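You operate a simulated robot arm through the tools that you are given. There is no shell and no other tool.

You are at the controls of a simulated two-armed robot. One attempt, no reset.

JOB
Start the air set up and bring the outlet to 5 bar.
Fine: shut the receiver drain tap, switch the compressor on, wait for 8 bar on the receiver gauge, open the air line valve, then set the regulator.

Only the result counts: the job must be done as asked and must still hold three seconds after the hand-in. Knocking over, shifting, dropping, spilling or breaking anything else fails it.

ROBOT AND FRAMES
Two 7-joint arms with two-finger parallel grippers on one trunk that stands fixed in place. Base frame: the origin is at the foot of the trunk, x ahead of it, y to its left, z up; the work surface is at about z = 0.46. Readings come in m, rad, newtons and seconds.
The left shoulder is at [0.08, 0.131, 0.947], the right one opposite. With the tool pointing down near the work surface each hand reaches from about 0.1 to 0.78 m from the base axis, measured 20 degrees to its own side. Payload 1.57 kg a hand.
Tool frame (each hand has its own): the origin (TCP) lies between the finger pads and is the grasp point; the fingertips stand 0.03 m ahead of it; z points along the fingers, y is the line along which they close. The gripper opens to 0.11 m. The fingers are 0.024 m wide and 0.012 m thick; the gripper's body (0.048 by 0.112 m) begins 0.078 m behind the TCP.
Orientation is that of the tool frame in the base frame, as a unit quaternion [w, x, y, z]. With the fingers straight down and closing along the base's y, the tool's x points along the base's -x, its y along +y and its z along -z.

CONTROLS
- The arms move only by the tool arm_command. It takes "left_series", "right_series" or both (then of equal length, played together; a hand with none holds still); each is a list of rows, each a list of 7 numbers: the shift along the tool's x, y, z in units of 100 mm (1.0 is 100 mm), then the turn, a rotation vector about the tool's x, y, z in units of 180 degrees (1.0 is 180 degrees), then the gripper command, from -1 (fully open) to 1 (shut), values between in proportion. In form: [[tx, ty, tz, wx, wy, wz, jaw], ...]. A call has 1 to 20 rows; each row is the pose to reach, as a shift and turn from the pose commanded when the call began, along the tool's axes at that moment. A call with a number of a shift or a turn outside -1 to 1 is refused whole. A row lasts 0.2 s, in which the tool goes at most 0.05 m and 0.15 rad; a call with a longer step from one row to the next is refused whole, and so is a gripper value outside its range. Where a pose cannot be reached the arm comes as near as it can. A force on the tool above 50 N (or 10 N above the force at the start of the call, whichever is more), or a blocked arm, ends the call early, and 0.2 s more pass. Each finger travels about 0.108 m/s and halts on what it meets, pressing with about 29 N; the grip force reading is that of the motor and also rises with nothing between the fingers. The clock runs only during rows and for 0.2 s after the last one: add rows that repeat a pose to give the fingers time. The reply holds the time, the measured pose of the TCP, the force on the tool along the base axes, the opening and the grip force, in the units named above and with some noise, with the torque about the TCP (base axes, N m) and any sound that the robot's microphone picked up, and new pictures: "views" is both (left out), scene, wrist or none (wrist: the cameras of the hands that moved).
- Cameras (640 x 400 px; columns grow to the right, rows downward): "scene" is now at [-0.0441, -0.0417, 1.4236]; the picture's right is [-0.42, -0.91, 0.00], its down [-0.44, 0.21, -0.87] and it looks along [0.79, -0.37, -0.49] (base axes); focal length 315 px, centre (320, 200). "left" rides on the left gripper at [0.07, -0.016, -0.141] in its tool frame; the picture's right is [0.23, 0.97, 0.00], its down [-0.85, 0.20, -0.48] and it looks along [-0.47, 0.11, 0.88] (tool axes); focal length 222 px, centre (320, 200). "right" rides on the right gripper at [0.07, 0.016, -0.141] in its tool frame; the picture's right is [-0.23, 0.97, 0.00], its down [-0.86, -0.20, -0.48] and it looks along [-0.47, -0.11, 0.88] (tool axes); focal length 222 px, centre (320, 200). There is no depth. A picture from a camera that has moved, and an enlarged one, comes with that camera's place and axes in the base frame and with its lens. The place of the scene camera against the robot may be out by one fixed shift of up to 0.018 m in any direction.
- head_to(pan, tilt): turns the head with the scene camera to pan (to the left, within 1.902 rad either way) and tilt (down, from -0.506 to 1.204), counted from straight ahead of the robot. It gives what a move gives, and a new picture of the scene camera.
- inspect(camera, box): a new picture of the part [left, top, right, bottom] of that camera's present view, enlarged. No time passes.
- job_done(): hands the job in; it is judged then, once.

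Places have to be worked out from the pictures, the camera data and where the tool is seen. Open the grippers and draw the arms clear of the work before you hand the job in, unless the task says otherwise.

The tools are called after "Request:" by a JSON object that holds its "api" and its "payload". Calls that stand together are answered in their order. arm_command: Moves the arms, as the interface text tells. Its arguments: {"type":"object","properties":{"left_series":{"type":"array"},"right_series":{"type":"array"},"views":{"type":"string","enum":["both","scene","wrist","none"]}},"required":[]} The other tools are called the same way: head_to (pan, tilt) turns the head that bears the scene camera; inspect (camera, box) takes an enlarged picture of a part of a camera's view; job_done () hands the job in.

At the start:

```text
t: 0.0
left_tcp_pos: [0.5112, 0.0298, 1.26]
left_orientation: [0.0, 0.0, 1.0, 0.0]
left_force: [-0.5, 0.2, 0.6]
left_moment: [-0.02, 0.02, -0.01]
left_opening: 0.11
left_finger_force: 0.1
right_tcp_pos: [0.3268, -0.3954, 1.2389]
right_orientation: [0.0, 0.0, 1.0, 0.0]
right_force: [-0.8, -0.1, 0.1]
right_moment: [0.03, 0.01, 0.02]
right_opening: 0.1102
right_finger_force: 0.0
head pan, tilt (commanded): [-0.435, 0.511]
```

scene: 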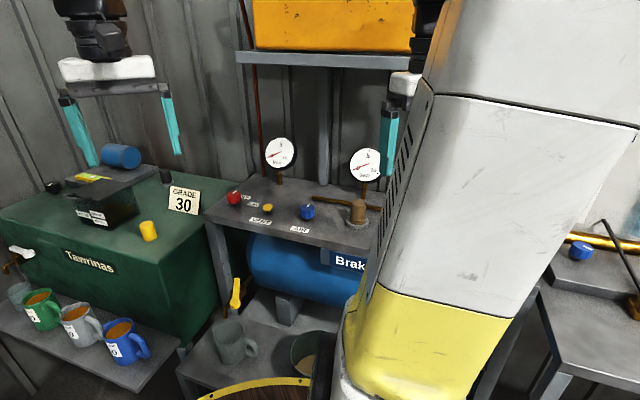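
right: 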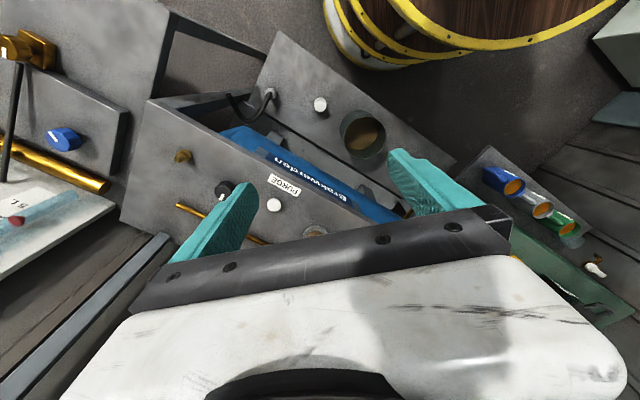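
left: 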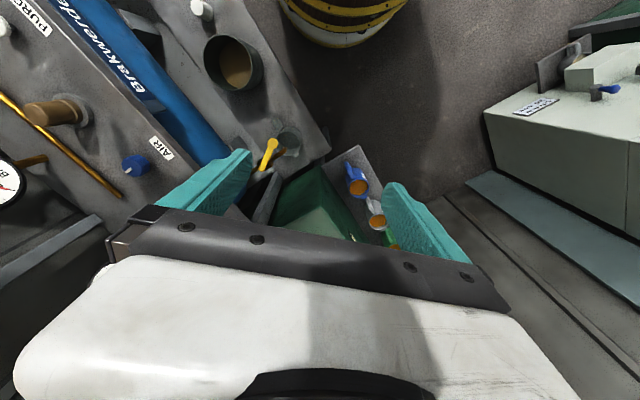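

The scene shows a compressor bench with gauges, a red button, knobs and a yellow-handled drain tap; the right arm blocks part of it. I take enlarged views first.

Request:
{"api": "inspect", "payload": {"camera": "scene", "box": [200, 120, 400, 245]}}

Request:
{"api": "inspect", "payload": {"camera": "scene", "box": [170, 230, 370, 400]}}

Request:
{"api": "inspect", "payload": {"camera": "right", "box": [120, 20, 480, 245]}}

Request:
{"api": "inspect", "payload": {"camera": "left", "box": [0, 0, 340, 212]}}

```text
3.20 times, centred on (300, 182) of scene
camera zoom: at [-0.0441, -0.0417, 1.4236], right [-0.42, -0.91, 0.0], down [-0.44, 0.21, -0.87], along [0.79, -0.37, -0.49], focal length 1009 px, centre (384, 256)
```

zoom: 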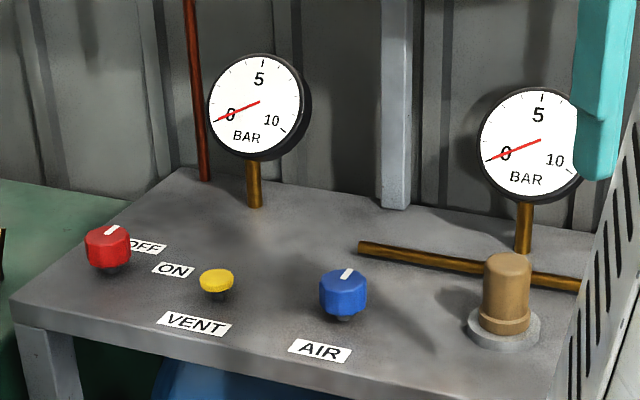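

```text
2.35 times, centred on (270, 315) of scene
camera zoom: at [-0.0441, -0.0417, 1.4236], right [-0.42, -0.91, 0.0], down [-0.44, 0.21, -0.87], along [0.79, -0.37, -0.49], focal length 742 px, centre (438, -71)
```

zoom: 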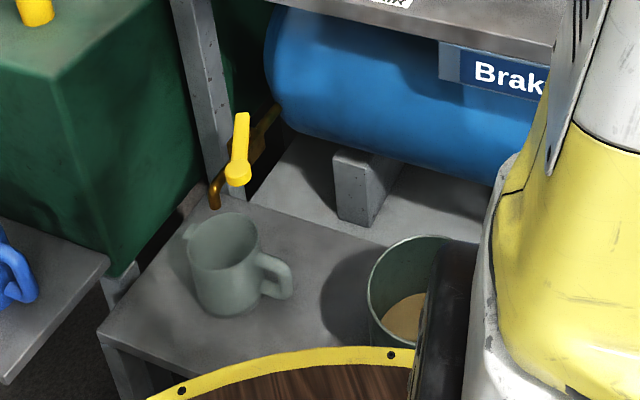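

```text
1.78 times, centred on (300, 132) of right
camera zoom: at [0.2558, -0.3787, 1.3815], right [0.23, 0.97, 0.0], down [0.86, -0.2, 0.48], along [0.47, -0.11, -0.88], focal length 395 px, centre (356, 320)
```

zoom: 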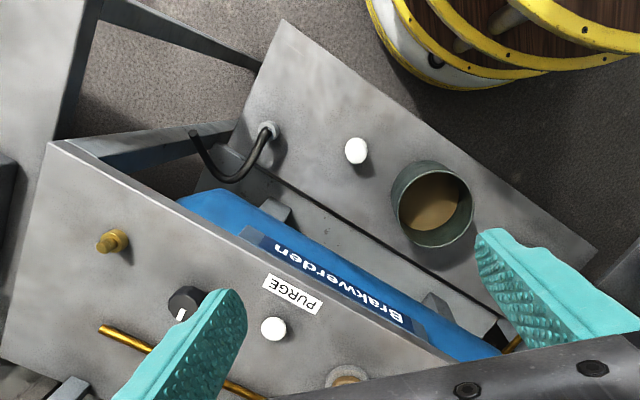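

```text
1.88 times, centred on (170, 106) of left
camera zoom: at [0.4405, 0.0131, 1.3999], right [-0.23, 0.97, 0.0], down [0.85, 0.2, 0.48], along [0.47, 0.11, -0.88], focal length 418 px, centre (602, 377)
```

zoom: 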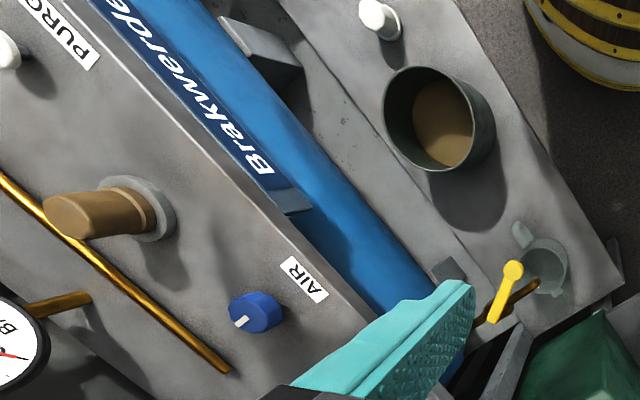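

The right arm hides the right half of the bench. I look around with the head before moving anything.

Request:
{"api": "head_to", "payload": {"pan": -0.9, "tilt": 0.55}}

Request:
{"api": "head_to", "payload": {"pan": 0.1, "tilt": 0.7}}

```text
t: 0.9
left_tcp_pos: [0.5115, 0.0305, 1.2599]
left_orientation: [0.0, 0.0, 1.0, 0.0]
left_force: [-0.4, -0.3, -0.8]
left_moment: [-0.02, 0.01, 0.04]
left_opening: 0.1099
left_finger_force: 0.1
right_tcp_pos: [0.3261, -0.3946, 1.238]
right_orientation: [0.0, 0.0, 1.0, 0.001]
right_force: [-1.1, 0.5, 0.5]
right_moment: [0.0, 0.01, 0.0]
right_opening: 0.1098
right_finger_force: 0.1
head pan, tilt (commanded): [-0.901, 0.55]
camera scene: at [-0.0705, -0.0739, 1.4202], right [-0.78, -0.62, 0.0], down [-0.33, 0.41, -0.85], along [0.53, -0.67, -0.52], focal length 315 px, centre (320, 200)
```

scene: 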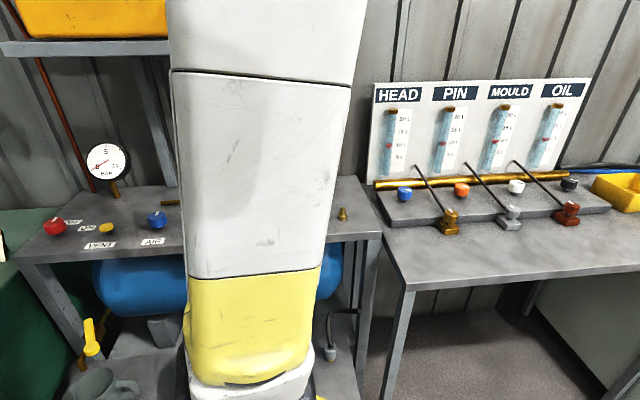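

```text
t: 2.2
left_tcp_pos: [0.5112, 0.0292, 1.2591]
left_orientation: [0.0, 0.0, 1.0, 0.0]
left_force: [0.0, 0.3, 0.4]
left_moment: [0.01, -0.01, 0.01]
left_opening: 0.1099
left_finger_force: 0.2
right_tcp_pos: [0.3259, -0.3943, 1.2387]
right_orientation: [0.0, 0.0, 1.0, -0.001]
right_force: [-0.3, -0.1, 0.1]
right_moment: [0.03, -0.01, -0.01]
right_opening: 0.1103
right_finger_force: 0.1
head pan, tilt (commanded): [0.099, 0.7]
camera scene: at [-0.0419, 0.0048, 1.407], right [0.1, -1.0, 0.0], down [-0.64, -0.06, -0.76], along [0.76, 0.08, -0.64], focal length 315 px, centre (320, 200)
```

scene: 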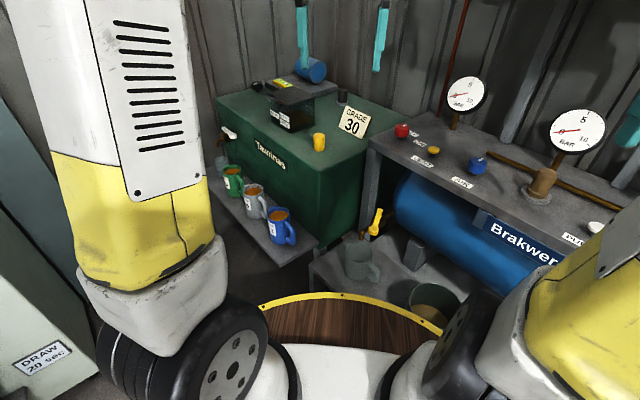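

The bench is ahead-right, and the right arm sits between the camera and it. I move the right hand back and to the right, staying high, and keep the left hand still.

Request:
{"api": "arm_command", "payload": {"right_series": [[0.2, -0.33, 0, 0, 0, 0, -1], [0.4, -0.66, 0, 0, 0, 0, -1], [0.6, -1.0, 0, 0, 0, 0, -1], [0.9, -1.0, 0.3, 0, 0, 0, -1]], "views": "none"}}

Request:
{"api": "head_to", "payload": {"pan": -0.45, "tilt": 0.6}}

```text
t: 3.2
left_tcp_pos: [0.5109, 0.0302, 1.2596]
left_orientation: [0.0, -0.001, 1.0, 0.0]
left_force: [0.1, -0.8, -0.1]
left_moment: [0.0, 0.03, -0.02]
left_opening: 0.1099
left_finger_force: 0.0
right_tcp_pos: [0.2378, -0.4912, 1.2086]
right_orientation: [0.0, 0.0, 1.0, 0.0]
right_force: [0.7, -0.6, 0.4]
right_moment: [0.01, 0.03, 0.0]
right_opening: 0.1099
right_finger_force: 0.0
head pan, tilt (commanded): [0.099, 0.7]
```

```text
t: 4.2
left_tcp_pos: [0.5115, 0.0302, 1.2588]
left_orientation: [0.0, -0.001, 1.0, 0.0]
left_force: [0.5, 0.7, 1.1]
left_moment: [-0.01, 0.0, 0.02]
left_opening: 0.1099
left_finger_force: 0.1
right_tcp_pos: [0.2377, -0.4919, 1.2094]
right_orientation: [-0.001, 0.0, 1.0, 0.0]
right_force: [1.3, -0.4, 0.1]
right_moment: [-0.03, 0.02, 0.02]
right_opening: 0.1101
right_finger_force: 0.0
head pan, tilt (commanded): [-0.45, 0.6]
camera scene: at [-0.0468, -0.042, 1.4156], right [-0.43, -0.9, 0.0], down [-0.51, 0.25, -0.82], along [0.74, -0.36, -0.57], focal length 315 px, centre (320, 200)
```

scene: 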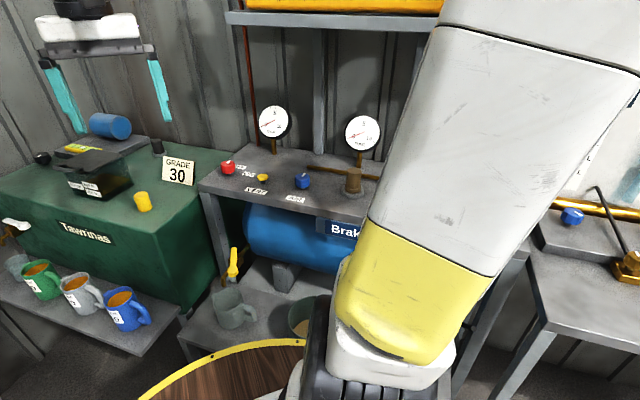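

The right forearm still blocks the bench's right side, but the drain tap is visible in front-left. I zoom on the tap and gauges in the current view.

Request:
{"api": "inspect", "payload": {"camera": "scene", "box": [190, 230, 290, 295]}}

Request:
{"api": "inspect", "payload": {"camera": "scene", "box": [200, 90, 400, 215]}}

```text
6.15 times, centred on (240, 262) of scene
camera zoom: at [-0.0468, -0.042, 1.4156], right [-0.43, -0.9, 0.0], down [-0.51, 0.25, -0.82], along [0.74, -0.36, -0.57], focal length 1940 px, centre (812, -185)
```

zoom: 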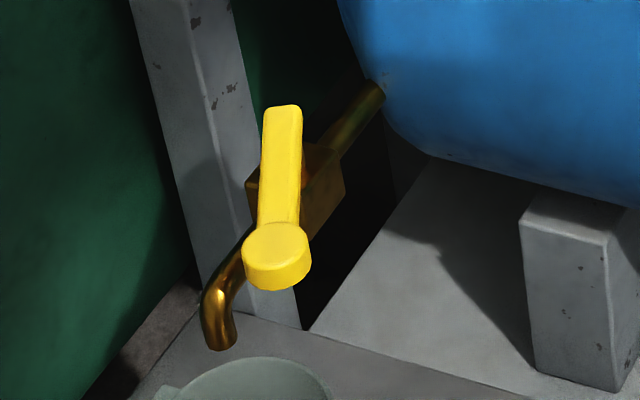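

```text
3.20 times, centred on (300, 152) of scene
camera zoom: at [-0.0468, -0.042, 1.4156], right [-0.43, -0.9, 0.0], down [-0.51, 0.25, -0.82], along [0.74, -0.36, -0.57], focal length 1009 px, centre (384, 352)
```

zoom: 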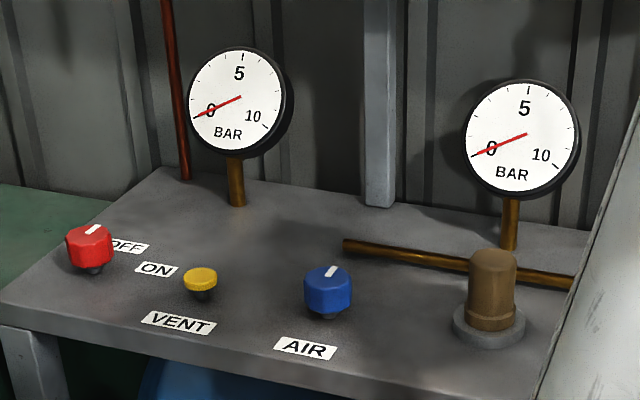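

The zoom renders sharp, so I can measure from the present cameras. I zoom the left wrist camera on the tap and on the knobs for triangulation.

Request:
{"api": "inspect", "payload": {"camera": "left", "box": [235, 120, 315, 170]}}

Request:
{"api": "inspect", "payload": {"camera": "left", "box": [0, 60, 192, 180]}}

Request:
{"api": "inspect", "payload": {"camera": "scene", "box": [200, 130, 264, 170]}}

Request:
{"api": "inspect", "payload": {"camera": "scene", "box": [280, 160, 376, 220]}}

```text
8.00 times, centred on (275, 145) of left
camera zoom: at [0.4405, 0.013, 1.3999], right [-0.23, 0.97, 0.0], down [0.85, 0.2, 0.48], along [0.47, 0.11, -0.88], focal length 1777 px, centre (680, 640)
```

zoom: 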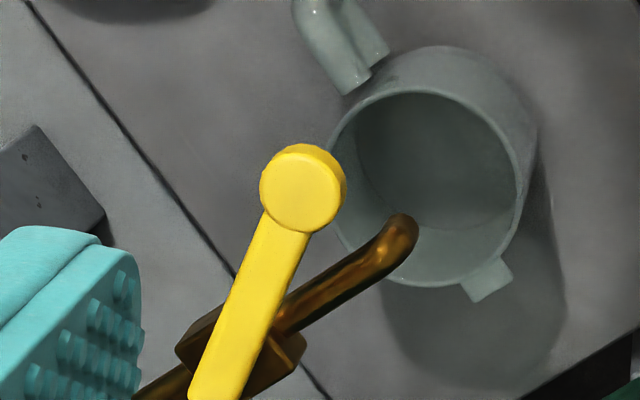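

```text
3.33 times, centred on (96, 120) of left
camera zoom: at [0.4405, 0.013, 1.3999], right [-0.23, 0.97, 0.0], down [0.85, 0.2, 0.48], along [0.47, 0.11, -0.88], focal length 740 px, centre (1067, 467)
```

zoom: 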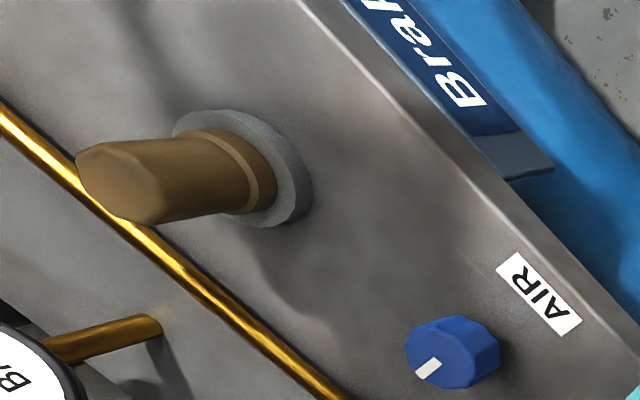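

```text
10.00 times, centred on (232, 150) of scene
camera zoom: at [-0.0468, -0.042, 1.4156], right [-0.43, -0.9, 0.0], down [-0.51, 0.25, -0.82], along [0.74, -0.36, -0.57], focal length 3152 px, centre (1200, 700)
```

zoom: 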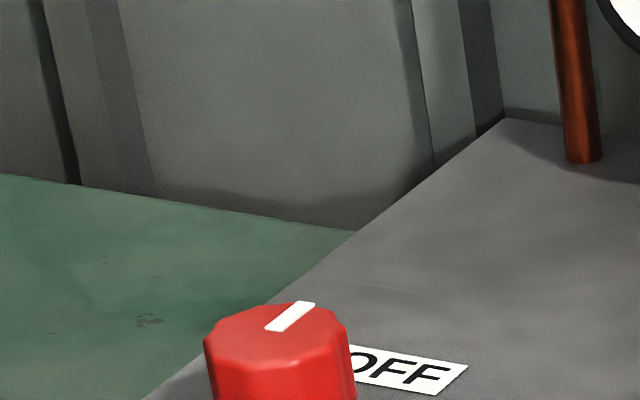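

```text
6.67 times, centred on (328, 190) of scene
camera zoom: at [-0.0468, -0.042, 1.4156], right [-0.43, -0.9, 0.0], down [-0.51, 0.25, -0.82], along [0.74, -0.36, -0.57], focal length 2102 px, centre (267, 267)
```

zoom: 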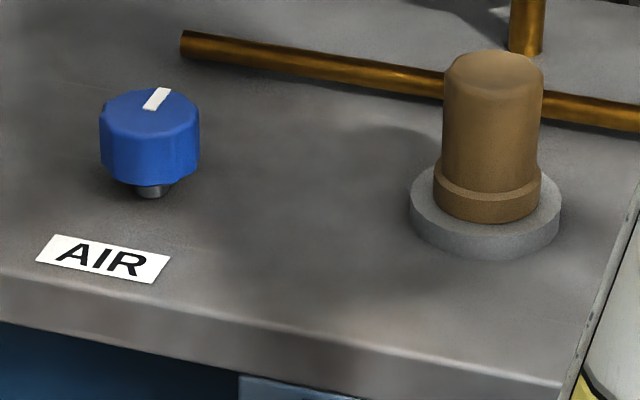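

The tap lever is horizontal on top of the valve body, about 33° off the pipe line, its pivot near (0.73,-0.11) and free round end near (0.648,-0.09,0.715). I now check the right wrist camera for the right side of the bench.

Request:
{"api": "inspect", "payload": {"camera": "right", "box": [0, 0, 640, 400]}}

```text
1.00 times, centred on (320, 200) of right (not enlarged: the box is as wide or as high as the picture)
camera zoom: at [0.1671, -0.4763, 1.3516], right [0.23, 0.97, 0.0], down [0.86, -0.2, 0.48], along [0.47, -0.11, -0.88], focal length 222 px, centre (320, 200)
```

zoom: 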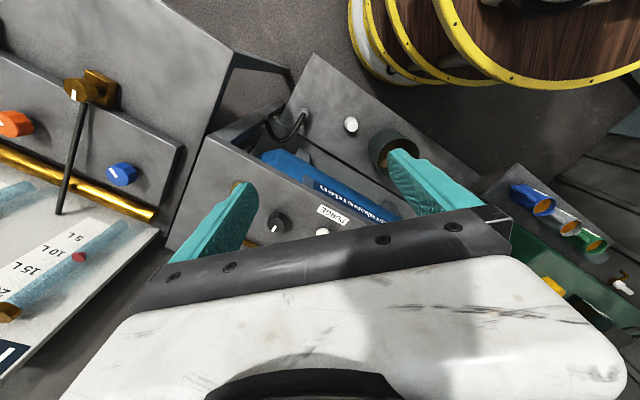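

Request:
{"api": "inspect", "payload": {"camera": "right", "box": [180, 130, 420, 280]}}

Request:
{"api": "head_to", "payload": {"pan": -0.75, "tilt": 0.6}}

```text
2.67 times, centred on (300, 205) of right
camera zoom: at [0.1671, -0.4763, 1.3516], right [0.23, 0.97, 0.0], down [0.86, -0.2, 0.48], along [0.47, -0.11, -0.88], focal length 592 px, centre (373, 187)
```

zoom: 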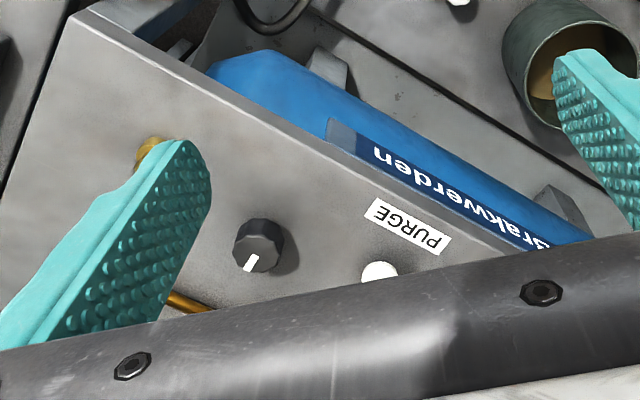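

```text
t: 5.0
left_tcp_pos: [0.5109, 0.0305, 1.2601]
left_orientation: [0.0, 0.0, 1.0, 0.001]
left_force: [-0.4, 0.3, 1.8]
left_moment: [-0.02, 0.02, 0.02]
left_opening: 0.11
left_finger_force: 0.0
right_tcp_pos: [0.2362, -0.4937, 1.2092]
right_orientation: [0.0, 0.0, 1.0, 0.0]
right_force: [-0.3, 0.5, -0.4]
right_moment: [0.02, -0.03, 0.02]
right_opening: 0.1099
right_finger_force: 0.0
head pan, tilt (commanded): [-0.75, 0.6]
camera scene: at [-0.0617, -0.0638, 1.4156], right [-0.68, -0.73, 0.0], down [-0.41, 0.38, -0.82], along [0.6, -0.56, -0.57], focal length 315 px, centre (320, 200)
```

scene: 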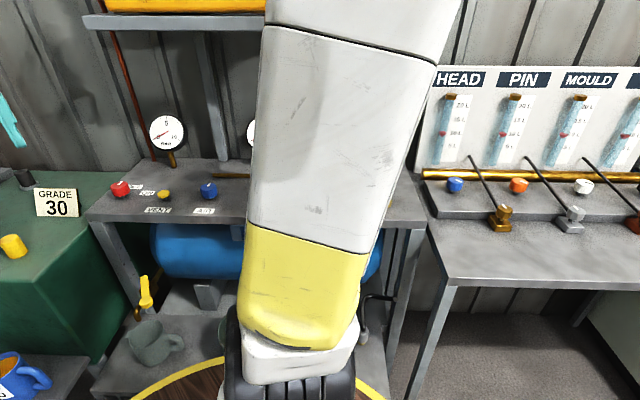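

Triangulation puts the tap's disc end at about (0.650,-0.088,0.714), with the spout elbow below it at z≈0.675. I bring the left hand toward it, turned 45° with the fingers closed so they form a slim post that clears the bench edge.

Request:
{"api": "arm_command", "payload": {"left_series": [[-0.143, -0.071, 0.143, 0, 0, 0.0357, 1], [-0.286, -0.143, 0.286, 0, 0, 0.0714, 1], [-0.429, -0.214, 0.429, 0, 0, 0.107, 1], [-0.571, -0.286, 0.571, 0, 0, 0.143, 1], [-0.714, -0.357, 0.714, 0, 0, 0.179, 1], [-0.857, -0.429, 0.857, 0, 0, 0.214, 1], [-1.0, -0.5, 1.0, 0, 0, 0.25, 1]], "views": "both"}}

```text
t: 6.5
left_tcp_pos: [0.61, -0.0198, 1.1614]
left_orientation: [0.0, 0.383, 0.924, 0.001]
left_force: [-1.1, -0.4, 0.4]
left_moment: [0.0, -0.05, 0.02]
left_opening: 0.0002
left_finger_force: 21.7
right_tcp_pos: [0.2373, -0.4927, 1.2102]
right_orientation: [0.0, 0.0, 1.0, 0.0]
right_force: [0.2, 0.4, 0.1]
right_moment: [0.0, 0.01, -0.02]
right_opening: 0.1102
right_finger_force: 0.0
head pan, tilt (commanded): [-0.75, 0.6]
camera scene: at [-0.062, -0.0638, 1.4156], right [-0.68, -0.73, 0.0], down [-0.41, 0.39, -0.83], along [0.6, -0.56, -0.56], focal length 315 px, centre (320, 200)
camera left: at [0.5489, 0.0184, 1.3009], right [0.53, 0.85, 0.0], down [0.74, -0.46, 0.48], along [0.41, -0.25, -0.88], focal length 222 px, centre (320, 200)
```

scene: 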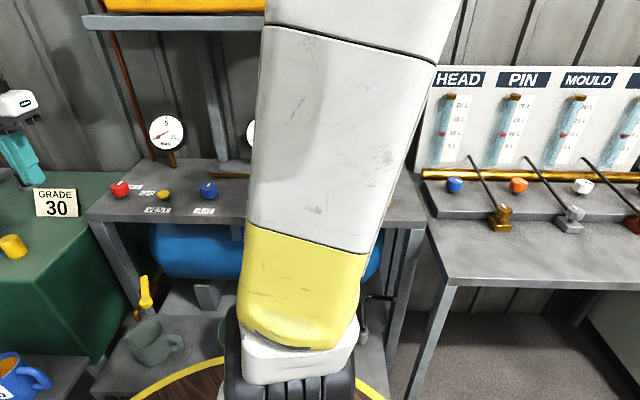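
left: 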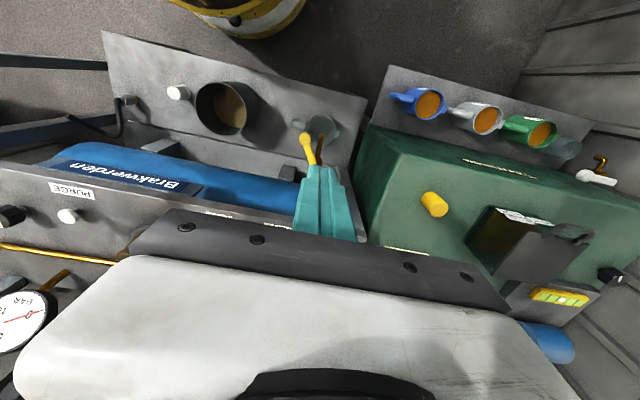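

The left camera now looks straight along the bench. I zoom on the tap and the lever to measure again from this pose.

Request:
{"api": "inspect", "payload": {"camera": "left", "box": [280, 105, 360, 155]}}

Request:
{"api": "inspect", "payload": {"camera": "left", "box": [0, 160, 160, 260]}}

```text
8.00 times, centred on (320, 130) of left
camera zoom: at [0.5489, 0.0184, 1.3009], right [0.53, 0.85, 0.0], down [0.74, -0.46, 0.48], along [0.41, -0.25, -0.88], focal length 1777 px, centre (320, 760)
```

zoom: 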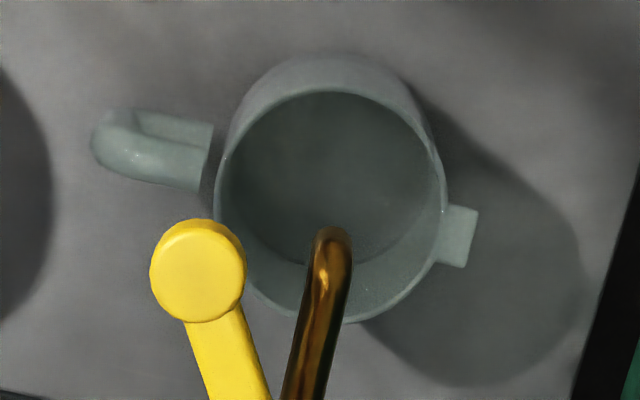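

```text
4.00 times, centred on (80, 210) of left
camera zoom: at [0.5489, 0.0184, 1.3009], right [0.53, 0.85, 0.0], down [0.74, -0.46, 0.48], along [0.41, -0.25, -0.88], focal length 888 px, centre (1280, 160)
```

zoom: 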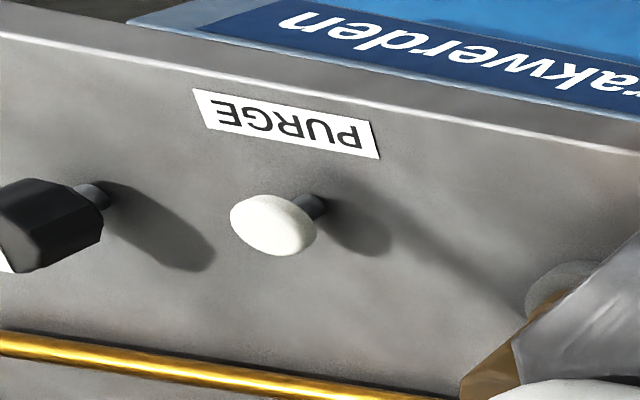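

The disc end is confirmed at about (0.649,-0.087,0.714). I shift the left hand over the free side (+y) of the lever and start descending.

Request:
{"api": "arm_command", "payload": {"left_series": [[-0.13, 0.13, 0.25, 0, 0, 0, 1], [-0.26, 0.26, 0.5, 0, 0, 0, 1], [-0.389, 0.389, 0.75, 0, 0, 0, 1], [-0.389, 0.389, 1.0, 0, 0, 0, 1]], "views": "none"}}

Request:
{"api": "arm_command", "payload": {"left_series": [[0, 0, 0.33, 0, 0, 0, 1], [0, 0, 0.66, 0, 0, 0, 1], [0, 0, 1.0, 0, 0, 0, 1]], "views": "wrist"}}

Request:
{"api": "head_to", "payload": {"pan": -0.25, "tilt": 0.65}}

```text
t: 7.5
left_tcp_pos: [0.6653, -0.0209, 1.0599]
left_orientation: [0.0, 0.383, 0.924, -0.001]
left_force: [0.9, -0.2, -0.3]
left_moment: [-0.01, -0.03, 0.04]
left_opening: 0.0
left_finger_force: 21.2
right_tcp_pos: [0.2371, -0.4902, 1.2089]
right_orientation: [0.0, 0.0, 1.0, 0.0]
right_force: [-0.5, 0.2, -0.8]
right_moment: [-0.01, -0.03, -0.01]
right_opening: 0.1102
right_finger_force: 0.0
head pan, tilt (commanded): [-0.75, 0.6]
```

```text
t: 8.3
left_tcp_pos: [0.6625, -0.0183, 0.9578]
left_orientation: [0.0, 0.382, 0.924, -0.001]
left_force: [0.0, 0.0, -0.3]
left_moment: [-0.01, 0.03, -0.01]
left_opening: 0.0002
left_finger_force: 21.2
right_tcp_pos: [0.2368, -0.4927, 1.2083]
right_orientation: [0.0, 0.001, 1.0, 0.0]
right_force: [-0.2, 0.5, 1.0]
right_moment: [-0.06, 0.0, 0.04]
right_opening: 0.1099
right_finger_force: 0.1
head pan, tilt (commanded): [-0.75, 0.6]
camera left: at [0.6014, 0.0179, 1.0988], right [0.53, 0.85, 0.0], down [0.75, -0.46, 0.48], along [0.41, -0.25, -0.88], focal length 222 px, centre (320, 200)
```

left: 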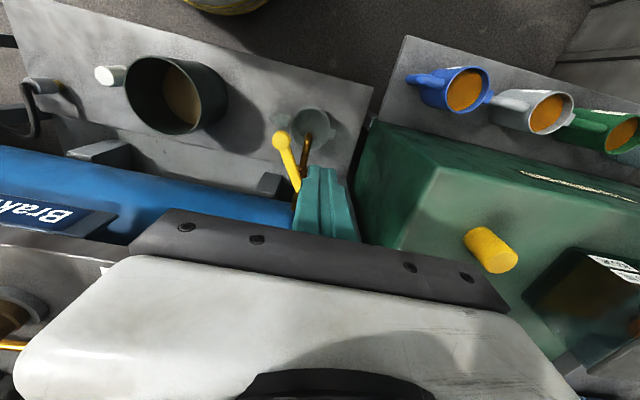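

```text
t: 9.3
left_tcp_pos: [0.6638, -0.0201, 0.9591]
left_orientation: [0.0, 0.382, 0.924, 0.0]
left_force: [-0.3, 0.5, 0.1]
left_moment: [-0.01, -0.01, 0.01]
left_opening: 0.0
left_finger_force: 21.1
right_tcp_pos: [0.2363, -0.4911, 1.2094]
right_orientation: [0.0, 0.001, 1.0, 0.0]
right_force: [0.4, -0.2, 1.2]
right_moment: [-0.01, -0.01, 0.06]
right_opening: 0.1099
right_finger_force: 0.0
head pan, tilt (commanded): [-0.25, 0.649]
camera scene: at [-0.0423, -0.0251, 1.4114], right [-0.25, -0.97, 0.0], down [-0.59, 0.15, -0.8], along [0.77, -0.2, -0.6], focal length 315 px, centre (320, 200)
```

scene: 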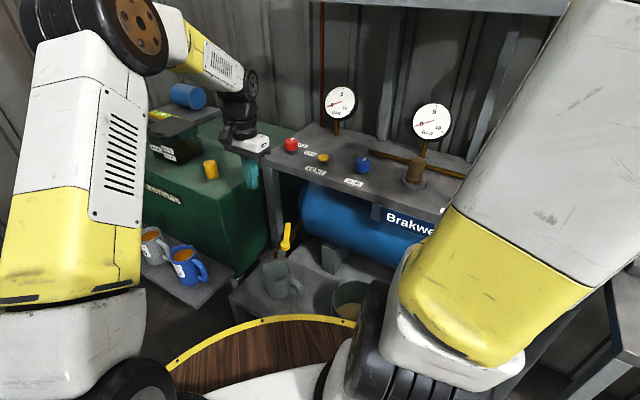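

The left hand is over the tap's free side with good clearance to the green machine. I continue down in steps to tip height just below the lever.

Request:
{"api": "arm_command", "payload": {"left_series": [[0, 0, 0.33, 0, 0, 0, 1], [0, 0, 0.66, 0, 0, 0, 1], [0, 0, 1.0, 0, 0, 0, 1]], "views": "none"}}

Request:
{"api": "arm_command", "payload": {"left_series": [[0, 0, 0.33, 0, 0, 0, 1], [0, 0, 0.66, 0, 0, 0, 1], [0, 0, 0.9, 0, 0, 0, 1]], "views": "both"}}

```text
t: 10.1
left_tcp_pos: [0.6661, -0.0182, 0.8611]
left_orientation: [0.0, 0.382, 0.924, 0.0]
left_force: [0.6, -0.8, 0.1]
left_moment: [-0.01, 0.02, -0.02]
left_opening: 0.0001
left_finger_force: 20.7
right_tcp_pos: [0.2364, -0.4912, 1.2088]
right_orientation: [0.001, 0.0, 1.0, -0.001]
right_force: [-1.3, 0.3, 0.6]
right_moment: [0.01, -0.02, 0.01]
right_opening: 0.11
right_finger_force: 0.2
head pan, tilt (commanded): [-0.25, 0.649]
```

```text
t: 10.9
left_tcp_pos: [0.6653, -0.0182, 0.7701]
left_orientation: [0.0, 0.382, 0.924, 0.0]
left_force: [-0.3, 0.1, 0.0]
left_moment: [0.02, -0.06, 0.02]
left_opening: 0.0
left_finger_force: 21.5
right_tcp_pos: [0.2369, -0.4912, 1.2089]
right_orientation: [0.0, 0.0, 1.0, 0.0]
right_force: [0.1, -0.4, 0.5]
right_moment: [0.01, -0.06, 0.01]
right_opening: 0.11
right_finger_force: 0.2
head pan, tilt (commanded): [-0.25, 0.649]
camera scene: at [-0.0424, -0.025, 1.4113], right [-0.25, -0.97, 0.0], down [-0.59, 0.15, -0.8], along [0.77, -0.2, -0.6], focal length 315 px, centre (320, 200)
camera left: at [0.6031, 0.019, 0.9104], right [0.53, 0.85, 0.0], down [0.75, -0.46, 0.48], along [0.41, -0.25, -0.88], focal length 222 px, centre (320, 200)
```

scene: 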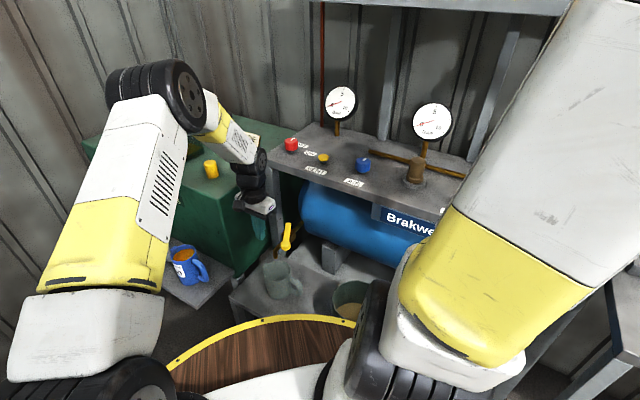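
left: 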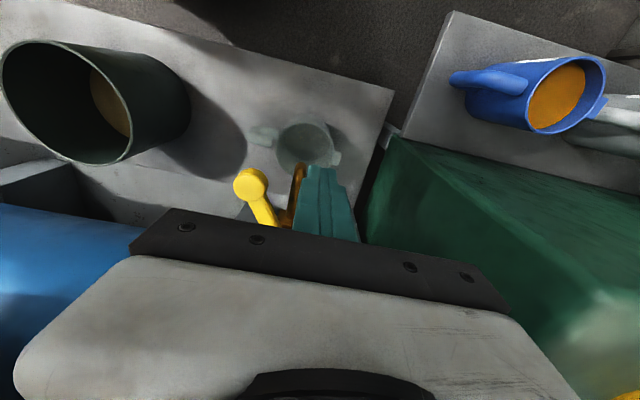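

The post is hovering just beside the lever, with no contact forces. I zoom in to verify the gap to the lever and spout before the last bit down.

Request:
{"api": "inspect", "payload": {"camera": "left", "box": [220, 140, 380, 240]}}

Request:
{"api": "inspect", "payload": {"camera": "scene", "box": [220, 180, 316, 240]}}

```text
4.00 times, centred on (300, 190) of left
camera zoom: at [0.6031, 0.019, 0.9104], right [0.53, 0.85, 0.0], down [0.75, -0.46, 0.48], along [0.41, -0.25, -0.88], focal length 888 px, centre (400, 240)
```

zoom: 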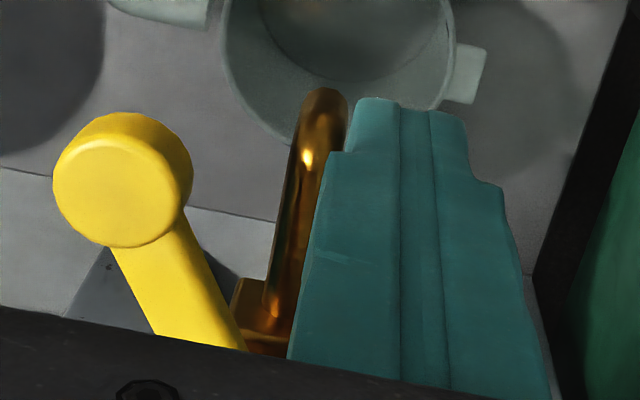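

```text
6.67 times, centred on (268, 210) of scene
camera zoom: at [-0.0424, -0.025, 1.4113], right [-0.25, -0.97, 0.0], down [-0.59, 0.15, -0.8], along [0.77, -0.2, -0.6], focal length 2102 px, centre (667, 133)
```

zoom: 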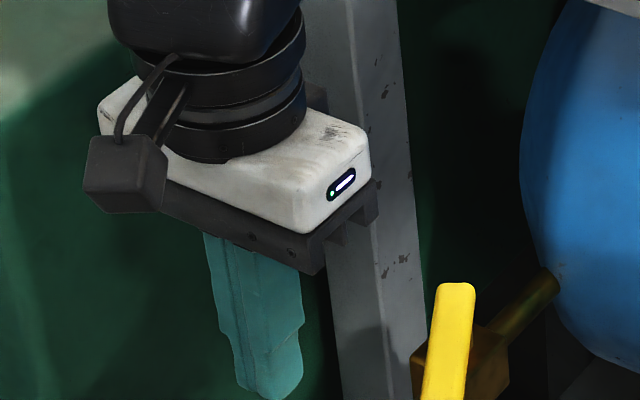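

The gap is clear: disc at (0.647,-0.088), post at (0.665,-0.018). I lower the last 45 mm, so the tips are at z≈0.695, above the spout elbow.

Request:
{"api": "arm_command", "payload": {"left_series": [[0, 0, 0.22, 0, 0, 0, 1], [0, 0, 0.45, 0, 0, 0, 1], [-0.1, -0.1, 0.45, 0, 0, 0, 1], [-0.2, -0.2, 0.45, 0, 0, 0, 1]], "views": "both"}}

```text
t: 11.9
left_tcp_pos: [0.6671, -0.0489, 0.7235]
left_orientation: [0.0, 0.383, 0.924, 0.0]
left_force: [0.3, 0.4, -0.1]
left_moment: [-0.03, 0.0, 0.04]
left_opening: 0.0002
left_finger_force: 21.5
right_tcp_pos: [0.2378, -0.4916, 1.2094]
right_orientation: [0.0, -0.001, 1.0, 0.0]
right_force: [-1.3, 0.3, -0.1]
right_moment: [-0.02, -0.03, -0.04]
right_opening: 0.1099
right_finger_force: 0.1
head pan, tilt (commanded): [-0.25, 0.649]
camera scene: at [-0.0422, -0.0249, 1.4114], right [-0.25, -0.97, 0.0], down [-0.59, 0.15, -0.8], along [0.77, -0.2, -0.6], focal length 315 px, centre (320, 200)
camera left: at [0.6059, -0.0111, 0.8641], right [0.53, 0.85, 0.0], down [0.75, -0.46, 0.48], along [0.41, -0.25, -0.88], focal length 222 px, centre (320, 200)
```

scene: 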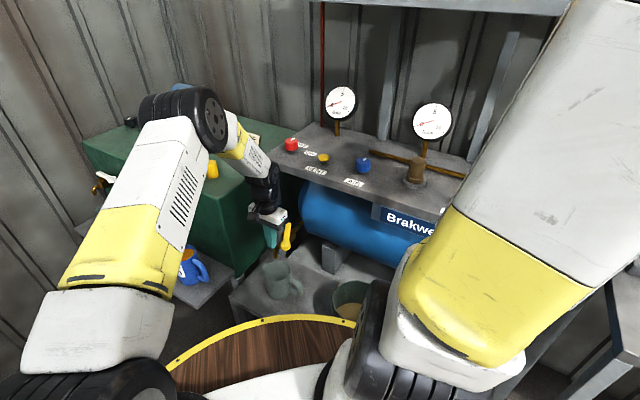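
left: 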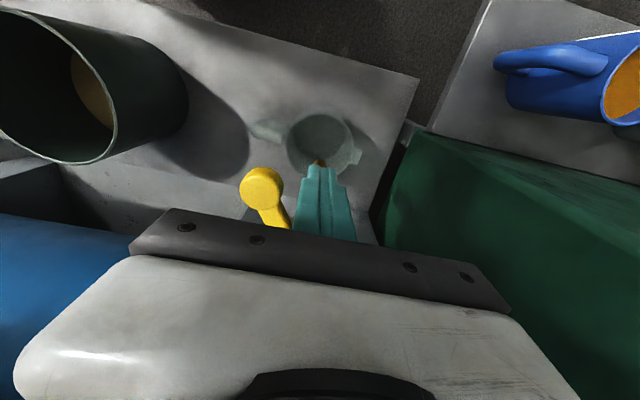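

The post is next to the lever with no load. I now push toward -y in 10 mm rows and watch the force and the lever.

Request:
{"api": "arm_command", "payload": {"left_series": [[-0.07, -0.07, 0, 0, 0, 0, 1], [-0.14, -0.14, 0, 0, 0, 0, 1], [-0.21, -0.21, 0, 0, 0, 0, 1], [-0.28, -0.28, 0, 0, 0, 0, 1]], "views": "wrist"}}

```text
t: 12.9
left_tcp_pos: [0.6679, -0.0888, 0.7235]
left_orientation: [0.001, 0.382, 0.924, 0.0]
left_force: [-0.4, 0.8, 0.7]
left_moment: [0.02, 0.03, 0.04]
left_opening: 0.0
left_finger_force: 21.3
right_tcp_pos: [0.2368, -0.4925, 1.2103]
right_orientation: [0.0, 0.0, 1.0, 0.0]
right_force: [0.8, 0.7, -1.2]
right_moment: [-0.02, -0.01, -0.01]
right_opening: 0.1098
right_finger_force: 0.1
head pan, tilt (commanded): [-0.25, 0.649]
camera left: at [0.6054, -0.0509, 0.8638], right [0.53, 0.85, 0.0], down [0.75, -0.46, 0.48], along [0.41, -0.25, -0.88], focal length 222 px, centre (320, 200)
```

left: 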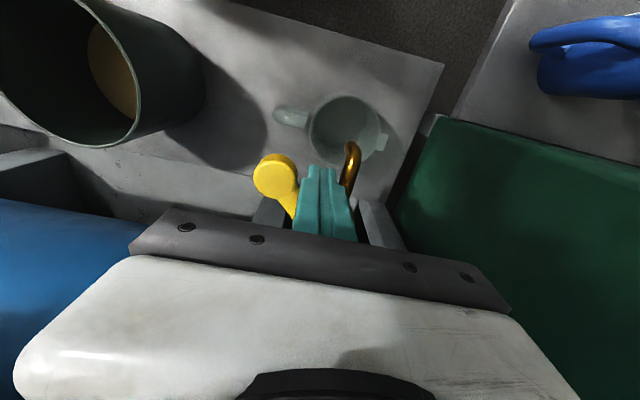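

The lever is turning freely (disc now about (0.638,-0.110)). I keep pushing along the arc toward the across-the-pipe position.

Request:
{"api": "arm_command", "payload": {"left_series": [[-0.07, -0.07, 0, 0, 0, 0, 1], [-0.14, -0.14, 0, 0, 0, 0, 1], [-0.21, -0.21, 0, 0, 0, 0, 1], [-0.28, -0.28, 0, 0, 0, 0, 1], [-0.33, -0.31, 0, 0, 0, 0, 1]], "views": "wrist"}}

```text
t: 14.1
left_tcp_pos: [0.6678, -0.1325, 0.7241]
left_orientation: [-0.001, 0.381, 0.924, 0.0]
left_force: [-0.4, 0.8, 0.0]
left_moment: [0.02, 0.02, 0.0]
left_opening: 0.0001
left_finger_force: 21.8
right_tcp_pos: [0.2368, -0.4924, 1.2075]
right_orientation: [0.0, -0.001, 1.0, 0.0]
right_force: [-0.7, -0.4, 0.0]
right_moment: [-0.02, -0.05, -0.01]
right_opening: 0.11
right_finger_force: 0.2
head pan, tilt (commanded): [-0.25, 0.649]
camera left: at [0.6053, -0.0956, 0.8649], right [0.53, 0.85, 0.0], down [0.75, -0.46, 0.48], along [0.41, -0.25, -0.88], focal length 222 px, centre (320, 200)
```

left: 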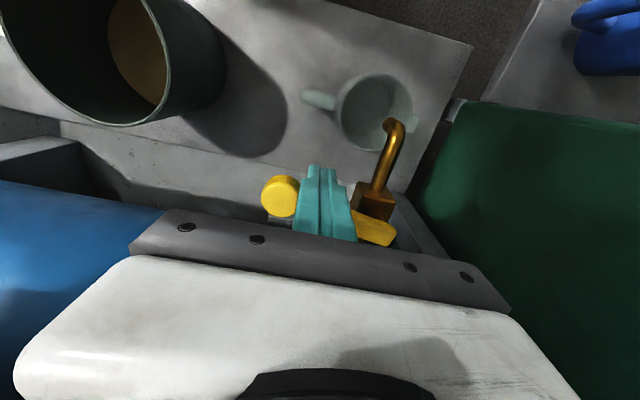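

The lever has turned to about 216° from the base x axis. I zoom to compare it with the pipe line.

Request:
{"api": "inspect", "payload": {"camera": "left", "box": [250, 100, 442, 220]}}

Request:
{"api": "inspect", "payload": {"camera": "left", "box": [240, 160, 432, 280]}}

```text
3.33 times, centred on (346, 160) of left
camera zoom: at [0.6053, -0.0956, 0.8649], right [0.53, 0.85, 0.0], down [0.75, -0.46, 0.48], along [0.41, -0.25, -0.88], focal length 740 px, centre (233, 333)
```

zoom: 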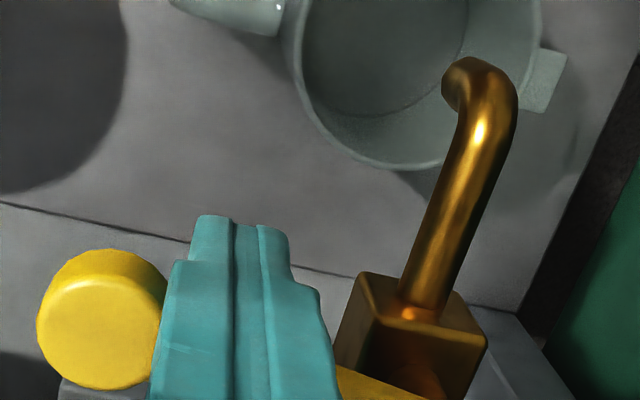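

```text
3.33 times, centred on (336, 220) of left
camera zoom: at [0.6053, -0.0956, 0.8649], right [0.53, 0.85, 0.0], down [0.75, -0.46, 0.48], along [0.41, -0.25, -0.88], focal length 740 px, centre (267, 133)
```

zoom: 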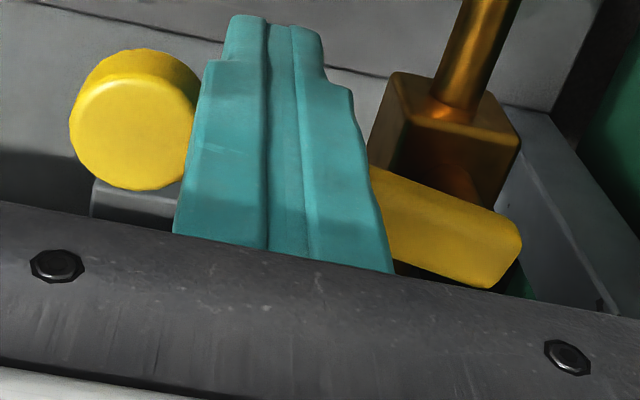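

The lever is still ~10° short of square to the pipe. I keep pushing in small rows, looking for the stop in the force reading.

Request:
{"api": "arm_command", "payload": {"left_series": [[-0.057, -0.018, 0, 0, 0, 0, 1], [-0.113, -0.035, 0, 0, 0, 0, 1], [-0.14, -0.04, 0, 0, 0, 0, 1]], "views": "wrist"}}

```text
t: 14.9
left_tcp_pos: [0.6737, -0.1435, 0.7224]
left_orientation: [-0.001, 0.381, 0.924, 0.0]
left_force: [-9.5, 9.4, 4.0]
left_moment: [0.03, 0.06, 0.0]
left_opening: 0.0001
left_finger_force: 21.3
right_tcp_pos: [0.2374, -0.4913, 1.2096]
right_orientation: [0.0, -0.001, 1.0, -0.001]
right_force: [-0.2, 0.4, 0.0]
right_moment: [-0.03, -0.03, 0.02]
right_opening: 0.1098
right_finger_force: 0.1
head pan, tilt (commanded): [-0.25, 0.649]
camera left: at [0.6125, -0.1074, 0.8645], right [0.53, 0.85, 0.0], down [0.75, -0.46, 0.47], along [0.4, -0.25, -0.88], focal length 222 px, centre (320, 200)
```

left: 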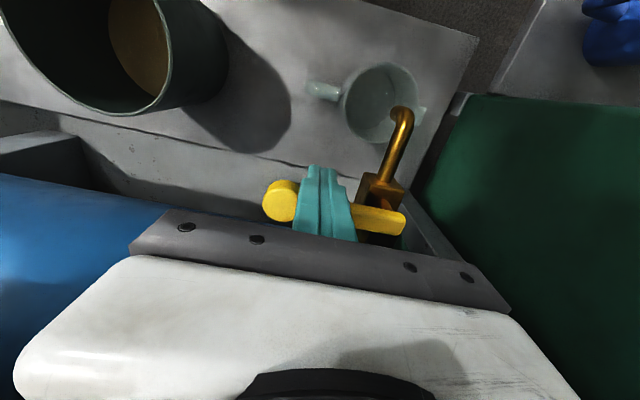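

The force jumped to about 13 N with the lever square to the pipe, which looks like the closed stop. I press 2 mm more to confirm, then back off.

Request:
{"api": "arm_command", "payload": {"left_series": [[-0.03, -0.0, 0, 0, 0, 0, 1], [-0.03, 0, 0, 0, 0, 0, 1]], "views": "wrist"}}

Request:
{"api": "inspect", "payload": {"camera": "left", "box": [250, 100, 442, 220]}}

```text
t: 15.5
left_tcp_pos: [0.6743, -0.1442, 0.7232]
left_orientation: [-0.004, 0.382, 0.924, 0.001]
left_force: [-26.4, 24.9, 6.5]
left_moment: [0.12, 0.17, 0.06]
left_opening: 0.0
left_finger_force: 21.2
right_tcp_pos: [0.2367, -0.4909, 1.2093]
right_orientation: [0.0, -0.001, 1.0, 0.0]
right_force: [0.1, 0.4, 0.0]
right_moment: [-0.01, -0.01, -0.04]
right_opening: 0.1101
right_finger_force: 0.0
head pan, tilt (commanded): [-0.25, 0.649]
camera left: at [0.6137, -0.1082, 0.8638], right [0.53, 0.85, 0.0], down [0.75, -0.47, 0.47], along [0.4, -0.25, -0.88], focal length 222 px, centre (320, 200)
```

left: 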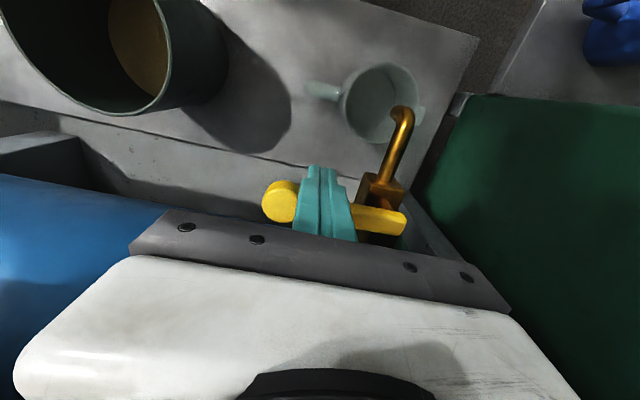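

```text
3.33 times, centred on (346, 160) of left
camera zoom: at [0.6137, -0.1082, 0.8638], right [0.53, 0.85, 0.0], down [0.75, -0.47, 0.47], along [0.4, -0.25, -0.88], focal length 740 px, centre (233, 333)
```

zoom: 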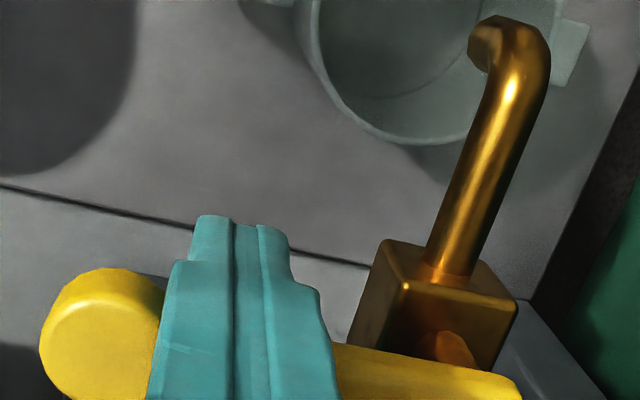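

The lever is hard against its stop (36 N, no motion), square to the pipe, so the drain is shut. I release the load, back away from the lever and lift straight up.

Request:
{"api": "arm_command", "payload": {"left_series": [[0.1, 0, 0, 0, 0, 0, 1], [0.25, 0, 0, 0, 0, 0, 1], [0.4, 0, 0, 0, 0, 0, 1], [0.4, 0, -0.3, 0, 0, 0, 1], [0.4, 0, -0.65, 0, 0, 0, 1], [0.4, 0, -1.0, 0, 0, 0, 1]], "views": "none"}}

Request:
{"api": "arm_command", "payload": {"left_series": [[0, 0, -0.33, 0, 0, 0, 1], [0, 0, -0.66, 0, 0, 0, 1], [0, 0, -1.0, 0, 0, 0, 1]], "views": "none"}}

Request:
{"api": "arm_command", "payload": {"left_series": [[0.2, 0.2, -0.33, 0, 0, 0, 1], [0.4, 0.4, -0.66, 0, 0, 0, 1], [0.6, 0.6, -1.0, 0, 0, 0, 1]], "views": "both"}}

```text
t: 16.9
left_tcp_pos: [0.6469, -0.1198, 0.8263]
left_orientation: [0.0, 0.382, 0.924, 0.001]
left_force: [-0.3, -0.1, -0.5]
left_moment: [0.0, 0.0, 0.03]
left_opening: 0.0
left_finger_force: 21.9
right_tcp_pos: [0.2379, -0.492, 1.2092]
right_orientation: [0.0, 0.001, 1.0, 0.0]
right_force: [0.0, 0.2, -0.3]
right_moment: [0.01, 0.02, 0.02]
right_opening: 0.1099
right_finger_force: 0.1
head pan, tilt (commanded): [-0.25, 0.649]
```

```text
t: 17.7
left_tcp_pos: [0.6484, -0.122, 0.9252]
left_orientation: [0.0, 0.383, 0.924, 0.001]
left_force: [-0.2, -0.4, -0.5]
left_moment: [0.01, 0.02, 0.01]
left_opening: 0.0
left_finger_force: 20.6
right_tcp_pos: [0.2364, -0.4919, 1.2098]
right_orientation: [0.0, 0.001, 1.0, 0.0]
right_force: [0.2, -0.5, 0.4]
right_moment: [-0.05, 0.04, -0.03]
right_opening: 0.1104
right_finger_force: 0.0
head pan, tilt (commanded): [-0.25, 0.649]
```

```text
t: 18.5
left_tcp_pos: [0.646, -0.0372, 1.0256]
left_orientation: [-0.001, 0.383, 0.924, 0.001]
left_force: [-0.6, -0.3, -0.1]
left_moment: [0.04, 0.01, 0.0]
left_opening: 0.0
left_finger_force: 20.9
right_tcp_pos: [0.2369, -0.4923, 1.2083]
right_orientation: [0.0, 0.0, 1.0, 0.0]
right_force: [0.3, 0.3, 0.0]
right_moment: [0.07, 0.04, -0.01]
right_opening: 0.1098
right_finger_force: 0.0
head pan, tilt (commanded): [-0.25, 0.649]
camera scene: at [-0.0421, -0.0254, 1.4114], right [-0.25, -0.97, 0.0], down [-0.59, 0.15, -0.8], along [0.77, -0.2, -0.6], focal length 315 px, centre (320, 200)
camera left: at [0.5845, 0.0001, 1.1655], right [0.53, 0.85, 0.0], down [0.75, -0.46, 0.48], along [0.41, -0.25, -0.88], focal length 222 px, centre (320, 200)
```

scene: 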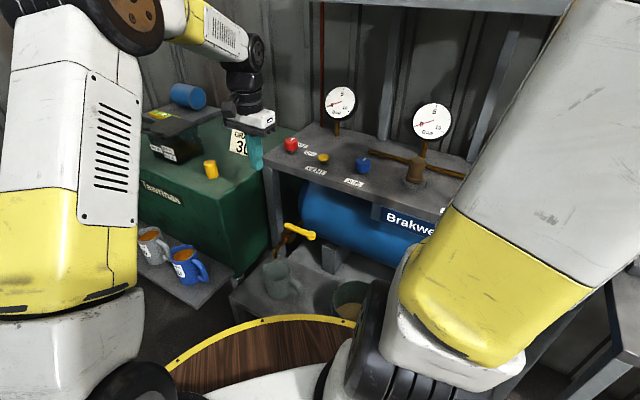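
left: 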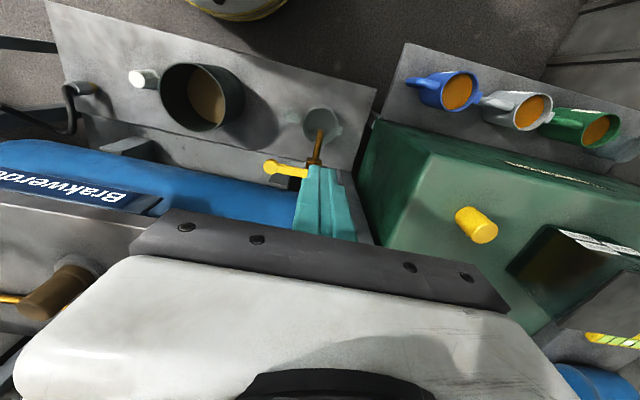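

The lever now sits square across the pipe: drain shut. Before using the right hand I calibrate the scene camera against the known left fingertip and zoom on the red switch.

Request:
{"api": "inspect", "payload": {"camera": "scene", "box": [230, 125, 310, 175]}}

Request:
{"api": "inspect", "payload": {"camera": "scene", "box": [276, 130, 356, 180]}}

Request:
{"api": "inspect", "payload": {"camera": "scene", "box": [335, 145, 463, 225]}}

```text
8.00 times, centred on (270, 150) of scene
camera zoom: at [-0.0421, -0.0254, 1.4114], right [-0.25, -0.97, 0.0], down [-0.59, 0.15, -0.8], along [0.77, -0.2, -0.6], focal length 2522 px, centre (720, 600)
```

zoom: 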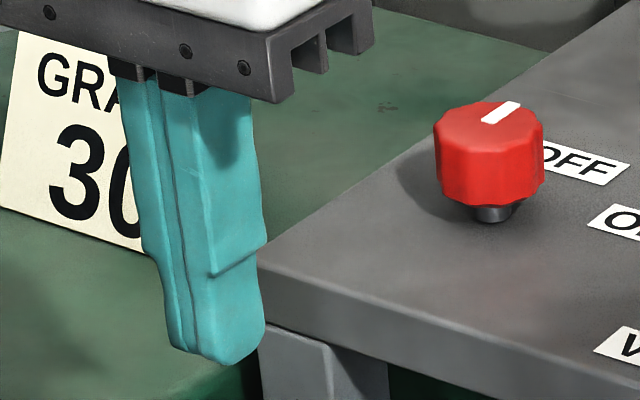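

```text
8.00 times, centred on (316, 155) of scene
camera zoom: at [-0.0421, -0.0254, 1.4114], right [-0.25, -0.97, 0.0], down [-0.59, 0.15, -0.8], along [0.77, -0.2, -0.6], focal length 2522 px, centre (352, 560)
```

zoom: 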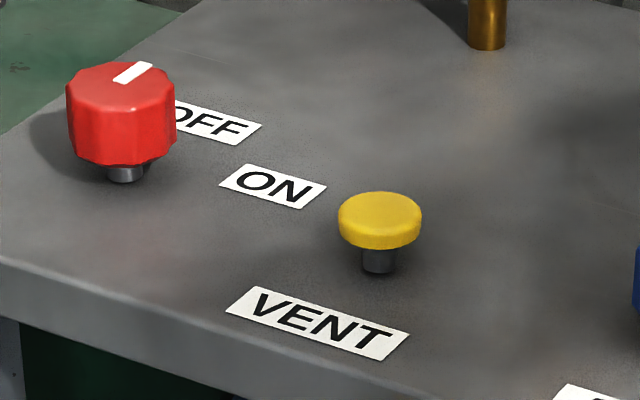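

```text
5.00 times, centred on (399, 185) of scene
camera zoom: at [-0.0421, -0.0254, 1.4114], right [-0.25, -0.97, 0.0], down [-0.59, 0.15, -0.8], along [0.77, -0.2, -0.6], focal length 1576 px, centre (-75, 275)
```

zoom: 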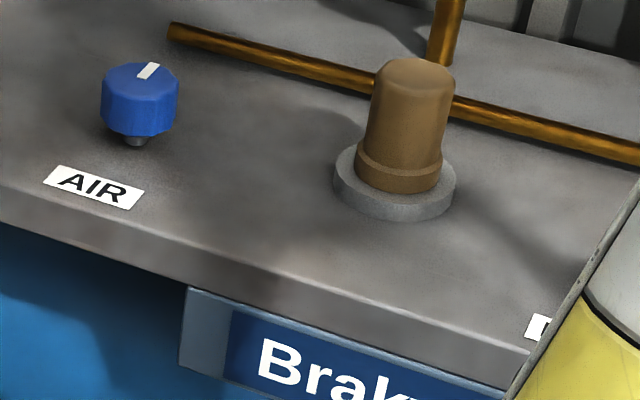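

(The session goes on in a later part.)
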